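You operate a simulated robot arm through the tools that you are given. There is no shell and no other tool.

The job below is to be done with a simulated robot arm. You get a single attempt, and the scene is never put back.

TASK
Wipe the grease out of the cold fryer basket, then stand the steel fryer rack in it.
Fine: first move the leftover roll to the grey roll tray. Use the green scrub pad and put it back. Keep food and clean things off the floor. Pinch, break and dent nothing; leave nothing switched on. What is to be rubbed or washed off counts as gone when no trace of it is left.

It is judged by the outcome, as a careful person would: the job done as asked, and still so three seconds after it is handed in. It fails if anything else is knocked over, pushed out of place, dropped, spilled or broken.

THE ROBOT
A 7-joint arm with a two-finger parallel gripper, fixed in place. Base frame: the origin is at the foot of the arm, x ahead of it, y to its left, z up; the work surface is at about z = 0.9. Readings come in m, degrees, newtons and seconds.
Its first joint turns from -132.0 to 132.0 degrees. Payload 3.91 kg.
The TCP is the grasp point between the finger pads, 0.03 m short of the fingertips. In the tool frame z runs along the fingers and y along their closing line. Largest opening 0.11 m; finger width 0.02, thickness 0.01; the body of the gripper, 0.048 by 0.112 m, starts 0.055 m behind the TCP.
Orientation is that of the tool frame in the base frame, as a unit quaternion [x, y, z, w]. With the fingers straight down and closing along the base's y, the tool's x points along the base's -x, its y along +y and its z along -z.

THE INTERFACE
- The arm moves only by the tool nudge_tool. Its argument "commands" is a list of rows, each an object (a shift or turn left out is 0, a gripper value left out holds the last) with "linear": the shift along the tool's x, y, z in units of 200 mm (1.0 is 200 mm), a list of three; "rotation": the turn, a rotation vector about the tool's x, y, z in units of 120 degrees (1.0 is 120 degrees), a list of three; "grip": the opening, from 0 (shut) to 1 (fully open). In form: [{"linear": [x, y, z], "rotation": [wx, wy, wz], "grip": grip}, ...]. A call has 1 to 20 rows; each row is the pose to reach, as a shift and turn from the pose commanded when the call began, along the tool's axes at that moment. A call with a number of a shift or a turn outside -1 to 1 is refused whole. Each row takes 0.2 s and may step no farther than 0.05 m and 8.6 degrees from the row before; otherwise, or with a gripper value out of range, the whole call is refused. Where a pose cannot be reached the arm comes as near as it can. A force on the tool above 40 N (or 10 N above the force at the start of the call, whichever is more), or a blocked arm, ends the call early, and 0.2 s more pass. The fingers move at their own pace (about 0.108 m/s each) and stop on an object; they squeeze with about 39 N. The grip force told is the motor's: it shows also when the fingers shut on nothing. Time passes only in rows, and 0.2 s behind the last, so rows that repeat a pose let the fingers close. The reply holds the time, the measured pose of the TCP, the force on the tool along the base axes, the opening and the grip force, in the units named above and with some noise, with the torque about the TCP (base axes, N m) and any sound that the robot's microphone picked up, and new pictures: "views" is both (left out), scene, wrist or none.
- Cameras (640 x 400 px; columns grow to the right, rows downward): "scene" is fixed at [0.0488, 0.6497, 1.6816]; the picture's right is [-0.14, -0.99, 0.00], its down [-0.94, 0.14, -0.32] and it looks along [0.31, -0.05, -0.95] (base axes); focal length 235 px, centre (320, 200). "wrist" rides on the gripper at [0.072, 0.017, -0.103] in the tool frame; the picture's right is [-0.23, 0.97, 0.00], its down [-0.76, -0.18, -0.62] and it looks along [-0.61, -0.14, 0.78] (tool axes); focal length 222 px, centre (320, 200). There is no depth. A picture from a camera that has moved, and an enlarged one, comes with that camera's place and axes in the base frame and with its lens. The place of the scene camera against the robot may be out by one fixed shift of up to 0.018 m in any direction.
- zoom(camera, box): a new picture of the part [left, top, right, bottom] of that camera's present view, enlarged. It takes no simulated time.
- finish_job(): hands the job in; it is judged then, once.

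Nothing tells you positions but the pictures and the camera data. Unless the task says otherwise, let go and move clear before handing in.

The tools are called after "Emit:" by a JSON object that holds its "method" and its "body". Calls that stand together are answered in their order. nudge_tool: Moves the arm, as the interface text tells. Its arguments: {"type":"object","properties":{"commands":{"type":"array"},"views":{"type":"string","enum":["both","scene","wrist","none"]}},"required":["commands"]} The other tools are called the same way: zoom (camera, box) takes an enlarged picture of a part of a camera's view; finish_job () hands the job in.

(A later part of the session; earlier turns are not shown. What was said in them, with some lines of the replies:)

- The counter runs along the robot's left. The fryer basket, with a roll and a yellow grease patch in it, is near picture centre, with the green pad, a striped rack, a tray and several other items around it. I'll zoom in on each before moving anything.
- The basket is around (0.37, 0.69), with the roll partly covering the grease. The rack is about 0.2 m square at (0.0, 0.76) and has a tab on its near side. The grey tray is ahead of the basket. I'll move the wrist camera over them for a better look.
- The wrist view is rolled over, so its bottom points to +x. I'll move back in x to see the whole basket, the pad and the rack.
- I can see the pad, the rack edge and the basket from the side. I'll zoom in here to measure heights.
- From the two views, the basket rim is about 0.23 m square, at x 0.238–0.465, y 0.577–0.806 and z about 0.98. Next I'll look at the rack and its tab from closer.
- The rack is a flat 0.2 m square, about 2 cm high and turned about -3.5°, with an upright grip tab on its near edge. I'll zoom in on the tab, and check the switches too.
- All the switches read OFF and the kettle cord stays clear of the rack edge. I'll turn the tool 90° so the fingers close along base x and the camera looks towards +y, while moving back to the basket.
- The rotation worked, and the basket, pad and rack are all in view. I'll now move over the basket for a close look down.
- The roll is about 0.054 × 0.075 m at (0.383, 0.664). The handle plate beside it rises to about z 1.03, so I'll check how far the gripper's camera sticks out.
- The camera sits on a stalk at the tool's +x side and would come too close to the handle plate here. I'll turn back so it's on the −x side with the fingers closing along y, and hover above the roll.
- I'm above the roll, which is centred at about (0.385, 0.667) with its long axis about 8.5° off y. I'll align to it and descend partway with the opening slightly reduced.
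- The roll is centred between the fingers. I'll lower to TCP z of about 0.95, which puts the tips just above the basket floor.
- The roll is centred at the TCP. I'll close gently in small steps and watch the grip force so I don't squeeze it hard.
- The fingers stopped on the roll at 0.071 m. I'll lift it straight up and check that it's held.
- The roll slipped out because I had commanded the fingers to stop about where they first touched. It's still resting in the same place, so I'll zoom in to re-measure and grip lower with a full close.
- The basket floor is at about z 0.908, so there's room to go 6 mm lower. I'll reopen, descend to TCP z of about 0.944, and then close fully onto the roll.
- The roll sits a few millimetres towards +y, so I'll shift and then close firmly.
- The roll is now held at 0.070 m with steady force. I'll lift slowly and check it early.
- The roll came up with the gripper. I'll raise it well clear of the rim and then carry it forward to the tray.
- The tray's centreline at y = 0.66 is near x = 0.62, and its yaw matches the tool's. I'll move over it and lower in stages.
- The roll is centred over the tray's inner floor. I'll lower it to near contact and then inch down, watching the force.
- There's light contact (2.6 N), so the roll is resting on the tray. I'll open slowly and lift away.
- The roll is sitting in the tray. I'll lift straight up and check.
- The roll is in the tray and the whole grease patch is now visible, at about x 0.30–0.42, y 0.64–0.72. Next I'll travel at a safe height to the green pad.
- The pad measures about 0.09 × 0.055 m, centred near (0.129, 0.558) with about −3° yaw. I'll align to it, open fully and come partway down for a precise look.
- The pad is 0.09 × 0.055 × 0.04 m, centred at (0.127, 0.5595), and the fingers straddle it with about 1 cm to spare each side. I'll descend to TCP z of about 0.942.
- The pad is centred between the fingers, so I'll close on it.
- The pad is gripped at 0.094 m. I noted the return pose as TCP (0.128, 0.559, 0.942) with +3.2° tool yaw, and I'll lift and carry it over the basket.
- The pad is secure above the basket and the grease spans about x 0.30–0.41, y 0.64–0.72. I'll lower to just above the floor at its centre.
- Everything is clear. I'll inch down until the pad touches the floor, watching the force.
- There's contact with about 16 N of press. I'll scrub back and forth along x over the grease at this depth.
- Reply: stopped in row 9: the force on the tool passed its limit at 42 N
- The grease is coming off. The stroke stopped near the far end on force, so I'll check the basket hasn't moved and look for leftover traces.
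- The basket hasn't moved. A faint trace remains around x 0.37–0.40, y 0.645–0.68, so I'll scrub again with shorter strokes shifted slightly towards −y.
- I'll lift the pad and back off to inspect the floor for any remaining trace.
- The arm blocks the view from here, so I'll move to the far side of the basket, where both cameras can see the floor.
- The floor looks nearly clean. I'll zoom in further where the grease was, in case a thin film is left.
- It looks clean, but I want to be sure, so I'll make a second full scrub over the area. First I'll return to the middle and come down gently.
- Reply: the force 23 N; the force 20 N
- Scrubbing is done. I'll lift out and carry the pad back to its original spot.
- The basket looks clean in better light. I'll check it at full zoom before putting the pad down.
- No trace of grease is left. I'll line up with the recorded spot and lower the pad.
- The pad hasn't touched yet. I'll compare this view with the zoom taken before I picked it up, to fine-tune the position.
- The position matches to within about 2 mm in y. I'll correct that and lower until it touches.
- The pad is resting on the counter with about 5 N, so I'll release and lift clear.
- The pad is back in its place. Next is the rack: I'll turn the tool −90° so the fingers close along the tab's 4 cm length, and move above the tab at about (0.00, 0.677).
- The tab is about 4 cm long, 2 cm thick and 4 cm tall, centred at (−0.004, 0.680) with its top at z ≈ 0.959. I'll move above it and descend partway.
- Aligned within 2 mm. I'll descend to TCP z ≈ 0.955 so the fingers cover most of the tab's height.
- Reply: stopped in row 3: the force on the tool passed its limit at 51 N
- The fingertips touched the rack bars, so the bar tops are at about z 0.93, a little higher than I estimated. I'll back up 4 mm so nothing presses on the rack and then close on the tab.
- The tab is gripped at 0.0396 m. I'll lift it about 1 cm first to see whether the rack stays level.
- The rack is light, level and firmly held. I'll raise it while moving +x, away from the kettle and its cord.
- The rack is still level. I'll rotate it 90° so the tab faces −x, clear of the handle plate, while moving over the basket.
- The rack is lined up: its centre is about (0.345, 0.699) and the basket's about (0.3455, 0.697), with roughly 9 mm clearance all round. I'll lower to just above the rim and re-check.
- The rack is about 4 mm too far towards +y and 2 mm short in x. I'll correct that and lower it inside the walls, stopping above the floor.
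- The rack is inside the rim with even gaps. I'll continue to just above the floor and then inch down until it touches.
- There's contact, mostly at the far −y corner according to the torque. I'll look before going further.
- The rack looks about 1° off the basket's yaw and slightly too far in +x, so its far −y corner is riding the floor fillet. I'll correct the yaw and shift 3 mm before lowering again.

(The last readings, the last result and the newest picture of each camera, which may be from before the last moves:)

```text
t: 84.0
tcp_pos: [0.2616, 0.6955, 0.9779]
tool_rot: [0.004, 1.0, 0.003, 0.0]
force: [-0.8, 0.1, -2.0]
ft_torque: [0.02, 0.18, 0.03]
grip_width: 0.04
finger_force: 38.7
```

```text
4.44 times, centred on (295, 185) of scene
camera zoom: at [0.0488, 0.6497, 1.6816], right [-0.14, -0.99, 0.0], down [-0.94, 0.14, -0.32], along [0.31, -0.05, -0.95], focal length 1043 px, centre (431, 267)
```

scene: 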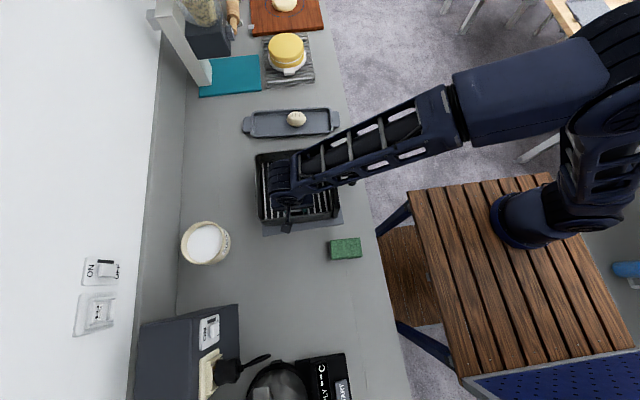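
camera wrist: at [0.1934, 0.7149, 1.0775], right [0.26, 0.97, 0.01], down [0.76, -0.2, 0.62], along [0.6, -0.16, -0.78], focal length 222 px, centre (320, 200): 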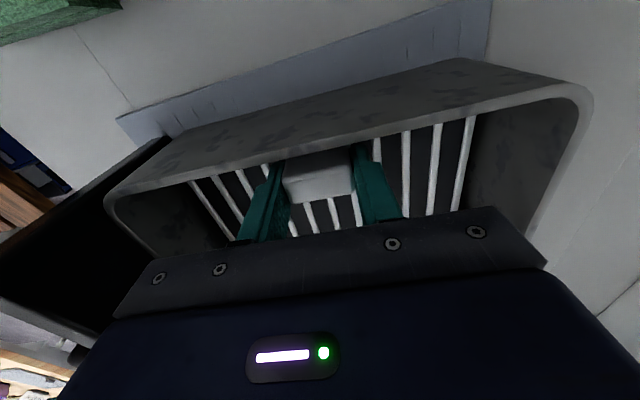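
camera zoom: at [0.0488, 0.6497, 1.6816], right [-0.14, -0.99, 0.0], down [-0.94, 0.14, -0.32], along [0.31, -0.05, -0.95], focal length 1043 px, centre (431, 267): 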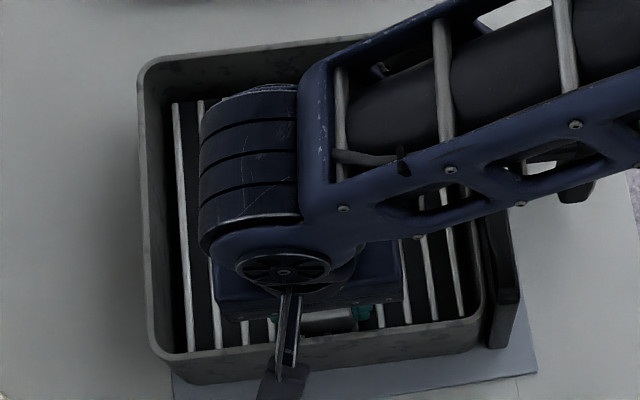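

The rack's bars are now parallel to the basket walls with even gaps. I'll lower it again in small steps.

Emit:
{"method": "nudge_tool", "body": {"commands": [{"linear": [0, 0, 0.012]}, {"linear": [0, 0, 0.022]}], "views": "none"}}

Emit:
{"method": "nudge_tool", "body": {"commands": [{"linear": [0, 0, 0.006]}], "views": "none"}}

```text
t: 84.6
tcp_pos: [0.2621, 0.6957, 0.9732]
tool_rot: [0.004, 1.0, 0.004, 0.0]
force: [0.2, -0.2, 4.0]
ft_torque: [-0.67, -1.05, -0.02]
grip_width: 0.0398
finger_force: 39.5
```

```text
t: 85.0
tcp_pos: [0.2619, 0.6959, 0.9739]
tool_rot: [0.005, 1.0, 0.003, -0.001]
force: [2.4, -4.7, 15.4]
ft_torque: [-0.99, -0.43, 0.12]
grip_width: 0.0396
finger_force: 39.1
```

The contact is still at the far −y corner because the tool is tilted about 0.4°. I'll take that out with a tiny rotation and settle the rack flat.

Emit:
{"method": "nudge_tool", "body": {"commands": [{"linear": [0, 0, -0.006]}, {"linear": [0, 0, -0.006], "rotation": [0.0038, -0.0025, 0]}, {"linear": [0, 0, -0.006], "rotation": [0.0038, -0.0025, 0]}], "views": "none"}}

Emit:
{"method": "nudge_tool", "body": {"commands": [{"linear": [0, 0, 0.005]}, {"linear": [0, 0, 0.01]}], "views": "none"}}

```text
t: 85.8
tcp_pos: [0.2638, 0.696, 0.9744]
tool_rot: [0.004, 1.0, -0.001, 0.002]
force: [0.4, -1.3, -1.6]
ft_torque: [0.01, 0.18, 0.0]
grip_width: 0.0394
finger_force: 39.2
```

```text
t: 86.4
tcp_pos: [0.2637, 0.696, 0.9725]
tool_rot: [0.005, 1.0, 0.0, 0.003]
force: [1.1, -7.3, 23.3]
ft_torque: [-0.38, 0.19, -0.03]
grip_width: 0.0395
finger_force: 39.1
```

Contact is now near the tab as well, so the rack is sitting flat. I'll ease off the press and then open the fingers gently.

Emit:
{"method": "nudge_tool", "body": {"commands": [{"linear": [0, 0, -0.004]}, {"linear": [0, 0, -0.005]}], "views": "none"}}

Emit:
{"method": "nudge_tool", "body": {"commands": [{"linear": [0, 0, 0], "grip": 0.37}, {"linear": [0, 0, 0], "grip": 0.42}, {"linear": [0, 0, 0], "grip": 0.5}, {"linear": [0, 0, 0], "grip": 0.58}, {"linear": [0, 0, 0], "grip": 0.62}], "views": "both"}}

Emit:
{"method": "zoom", "body": {"camera": "wrist", "box": [120, 30, 520, 250]}}

```text
t: 87.0
tcp_pos: [0.2617, 0.695, 0.9721]
tool_rot: [0.004, 1.0, 0.0, 0.002]
force: [3.1, 7.9, 19.8]
ft_torque: [0.38, 0.1, 0.0]
grip_width: 0.0397
finger_force: 38.7
```

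```text
t: 88.2
tcp_pos: [0.2618, 0.6947, 0.9718]
tool_rot: [0.003, 1.0, -0.001, 0.003]
force: [0.8, -0.2, -1.1]
ft_torque: [0.01, 0.01, -0.03]
grip_width: 0.0684
finger_force: 0.1
camera wrist: at [0.1898, 0.7136, 1.0747], right [0.24, 0.97, 0.0], down [0.76, -0.18, 0.63], along [0.61, -0.15, -0.78], focal length 222 px, centre (320, 200)
```

scene: 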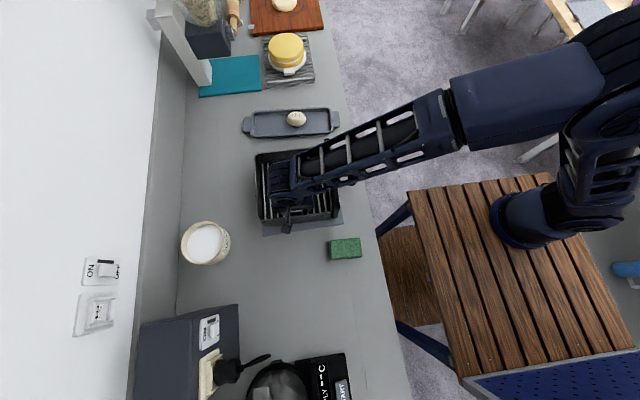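
wrist: 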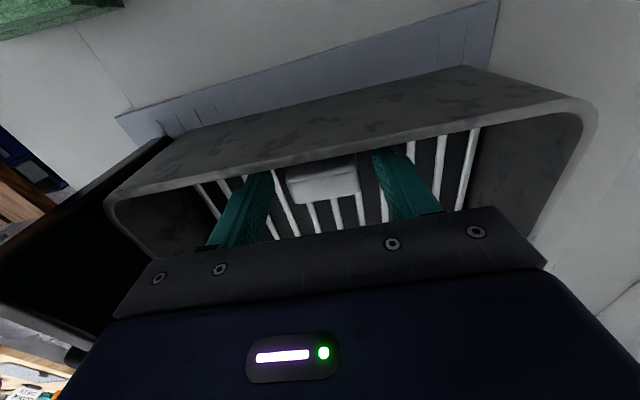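

```text
1.60 times, centred on (320, 140) of wrist
camera zoom: at [0.1898, 0.7136, 1.0747], right [0.24, 0.97, 0.0], down [0.76, -0.18, 0.63], along [0.61, -0.15, -0.78], focal length 355 px, centre (320, 296)
```

zoom: 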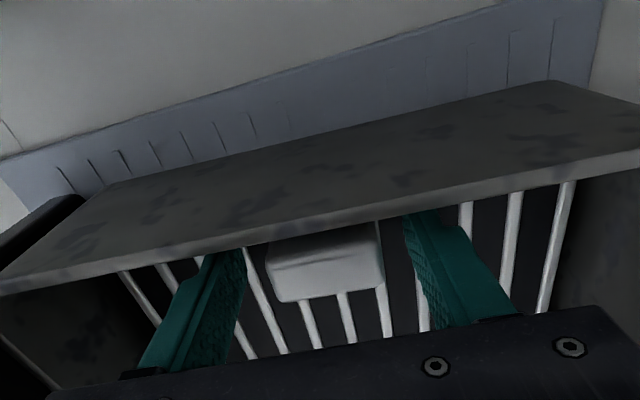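

Released with no residual force. I'll lift straight up and check the rack.

Emit:
{"method": "nudge_tool", "body": {"commands": [{"linear": [0, 0, -0.05]}, {"linear": [0, 0, -0.15]}, {"linear": [0, 0, -0.3]}, {"linear": [0, 0, -0.5]}, {"linear": [0, 0, -0.7]}, {"linear": [0, 0, -0.9]}], "views": "both"}}

Emit:
{"method": "zoom", "body": {"camera": "wrist", "box": [160, 0, 480, 220]}}

```text
t: 89.6
tcp_pos: [0.261, 0.697, 1.1549]
tool_rot: [0.005, 1.0, -0.001, 0.002]
force: [1.0, 0.0, -0.4]
ft_torque: [-0.02, 0.0, 0.02]
grip_width: 0.0682
finger_force: 0.0
camera wrist: at [0.1889, 0.7156, 1.2574], right [0.24, 0.97, 0.0], down [0.76, -0.18, 0.63], along [0.61, -0.15, -0.78], focal length 222 px, centre (320, 200)
```

scene: 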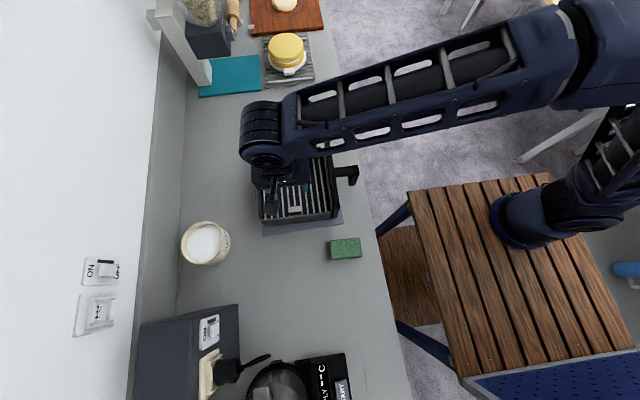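
wrist: 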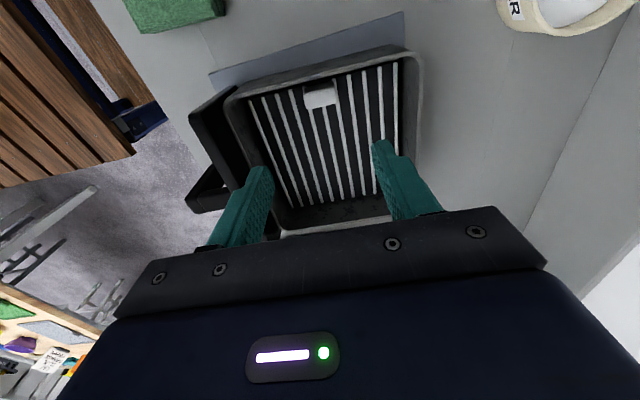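

```text
1.82 times, centred on (320, 110) of wrist
camera zoom: at [0.1889, 0.7156, 1.2574], right [0.24, 0.97, 0.0], down [0.76, -0.18, 0.63], along [0.61, -0.15, -0.78], focal length 404 px, centre (320, 364)
```

zoom: 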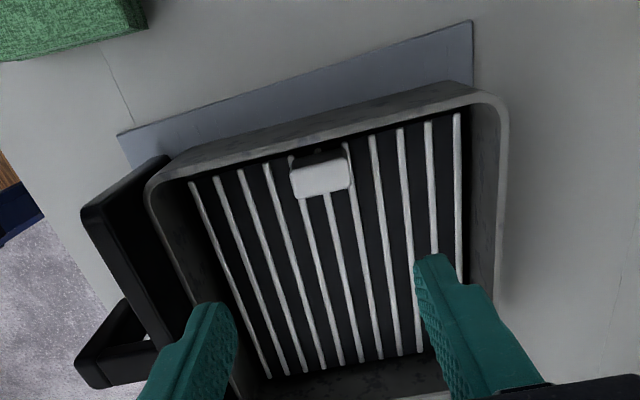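

The rack is in the basket. I'll move the arm out of the scene camera's line of sight to verify that it lies flat.

Emit:
{"method": "nudge_tool", "body": {"commands": [{"linear": [-0.2, -0.1, -0.05]}, {"linear": [-0.4, -0.2, -0.1]}, {"linear": [-0.6, -0.3, -0.15]}, {"linear": [-0.8, -0.4, -0.15]}, {"linear": [-1.0, -0.5, -0.15]}], "views": "both"}}

Emit:
{"method": "zoom", "body": {"camera": "scene", "box": [240, 140, 350, 230]}}

Emit:
{"method": "zoom", "body": {"camera": "wrist", "box": [160, 0, 480, 220]}}

```text
t: 90.8
tcp_pos: [0.4622, 0.5955, 1.1855]
tool_rot: [0.004, 1.0, -0.001, 0.003]
force: [-0.9, 0.3, 0.5]
ft_torque: [-0.1, -0.05, 0.01]
grip_width: 0.0681
finger_force: 0.0
camera wrist: at [0.3896, 0.6142, 1.2877], right [0.23, 0.97, 0.0], down [0.76, -0.18, 0.63], along [0.61, -0.15, -0.78], focal length 222 px, centre (320, 200)
```

scene: 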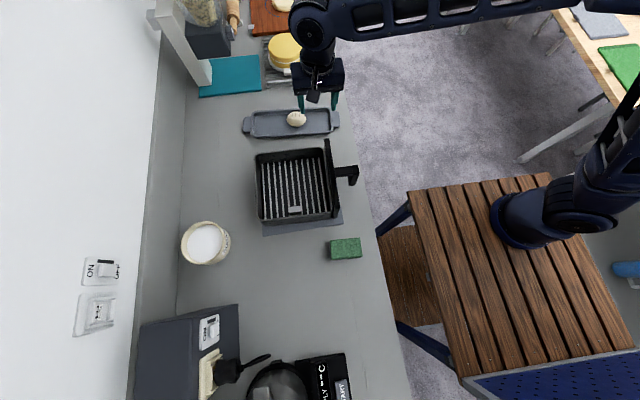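
wrist: 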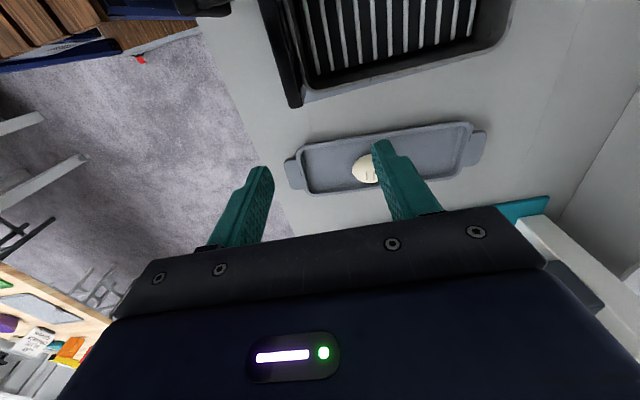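

```text
4.44 times, centred on (295, 185) of scene
camera zoom: at [0.0488, 0.6497, 1.6816], right [-0.14, -0.99, 0.0], down [-0.94, 0.14, -0.32], along [0.31, -0.05, -0.95], focal length 1043 px, centre (431, 267)
```

zoom: 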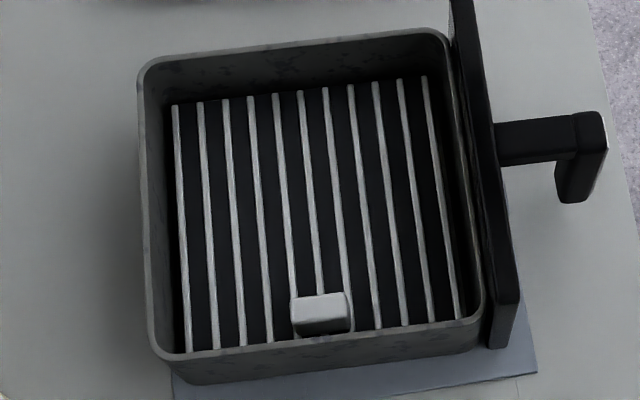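

```text
1.82 times, centred on (320, 110) of wrist
camera zoom: at [0.3896, 0.6142, 1.2877], right [0.23, 0.97, 0.0], down [0.76, -0.18, 0.63], along [0.61, -0.15, -0.78], focal length 404 px, centre (320, 364)
```

zoom: 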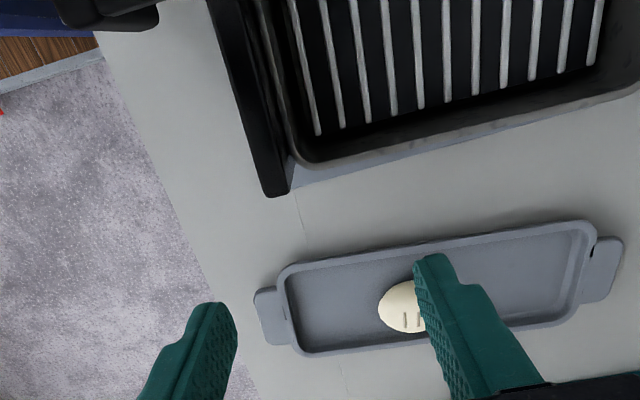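

The rack's top corners work out at z ≈ 0.939, so it lies flat on the floor inside the walls. I'll move the arm clear to its starting area and do a last overall check.

Emit:
{"method": "nudge_tool", "body": {"commands": [{"linear": [-0.1, -0.18, 0]}, {"linear": [-0.2, -0.36, 0]}, {"linear": [-0.3, -0.53, 0]}, {"linear": [-0.3, -0.53, 0]}], "views": "both"}}

Emit:
{"method": "zoom", "body": {"camera": "scene", "box": [230, 90, 390, 270]}}

Emit:
{"method": "zoom", "body": {"camera": "scene", "box": [60, 220, 360, 400]}}

Emit:
{"method": "zoom", "body": {"camera": "scene", "box": [270, 100, 330, 140]}}

```text
t: 91.8
tcp_pos: [0.5194, 0.4864, 1.1829]
tool_rot: [0.005, 1.0, -0.001, 0.003]
force: [0.8, 0.0, 0.3]
ft_torque: [-0.01, -0.01, -0.02]
grip_width: 0.0681
finger_force: 0.0
camera wrist: at [0.4471, 0.5046, 1.285], right [0.24, 0.97, 0.0], down [0.76, -0.18, 0.63], along [0.61, -0.15, -0.78], focal length 222 px, centre (320, 200)
```

scene: 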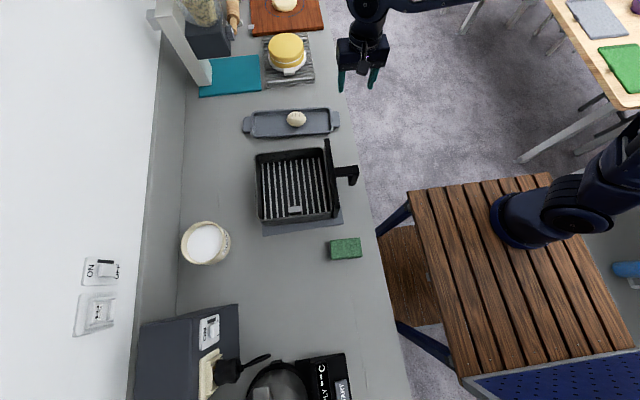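
wrist: 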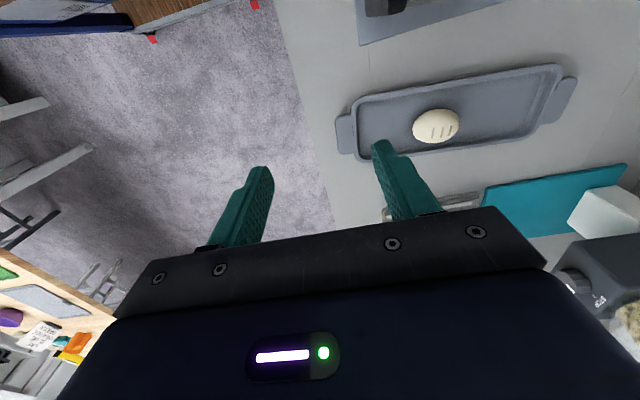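

```text
2.22 times, centred on (310, 180) of scene
camera zoom: at [0.0488, 0.6497, 1.6816], right [-0.14, -0.99, 0.0], down [-0.94, 0.14, -0.32], along [0.31, -0.05, -0.95], focal length 522 px, centre (342, 244)
```

zoom: 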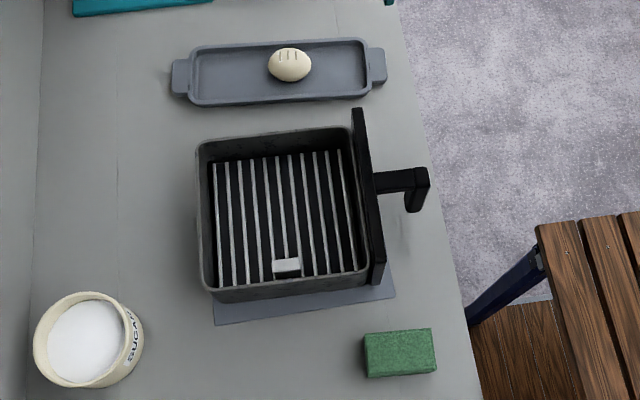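

```text
2.13 times, centred on (210, 310) of scene
camera zoom: at [0.0488, 0.6497, 1.6816], right [-0.14, -0.99, 0.0], down [-0.94, 0.14, -0.32], along [0.31, -0.05, -0.95], focal length 501 px, centre (555, -35)
```

zoom: 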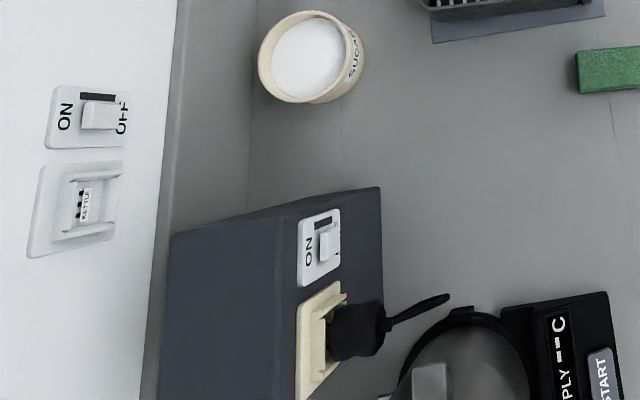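

```text
10.00 times, centred on (300, 120) of scene
camera zoom: at [0.0488, 0.6497, 1.6816], right [-0.14, -0.99, 0.0], down [-0.94, 0.14, -0.32], along [0.31, -0.05, -0.95], focal length 2347 px, centre (520, 1000)
```

zoom: 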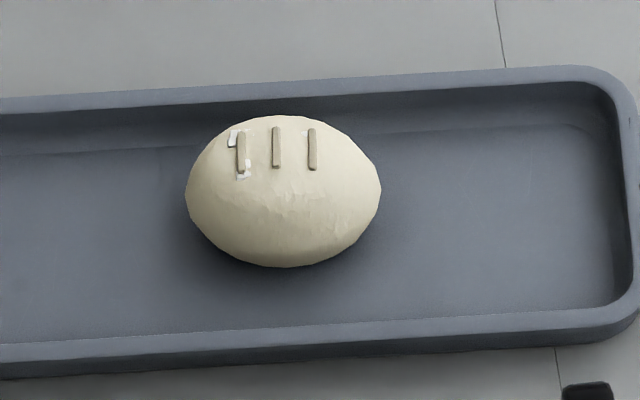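

Everything is as asked: the roll is in the grey tray, the basket is wiped clean with the rack lying flat in it, and the pad is back in its place. The switches and all other items look unchanged, and the arm is clear, so I'm handing the job in.

Emit:
{"method": "finish_job", "body": {}}

```text
The job is handed in.
```

The job is done and handed in; I haven't seen how it was judged.

- **Roll:** it's in the grey roll tray. My first grip slipped off it inside the basket, and the second held. It looks undamaged.
- **Basket:** I scrubbed the grease out with the green pad in two rounds. No trace showed at full zoom, and the basket didn't shift.
- **Pad:** it's back in its original spot to within a few millimetres.
- **Rack:** it lies flat on the basket floor, a few millimetres clear of the walls. I turned it 90° from how it lay on the counter, so its tab faces away from the handle plate.

While reaching for the rack's tab, the fingertips bumped the rack bars with about 51 N before the arm stopped. I backed off straight away and saw no mark.

The switches look the same as at the start, all off. Nothing else was moved or knocked over, and the arm is clear.
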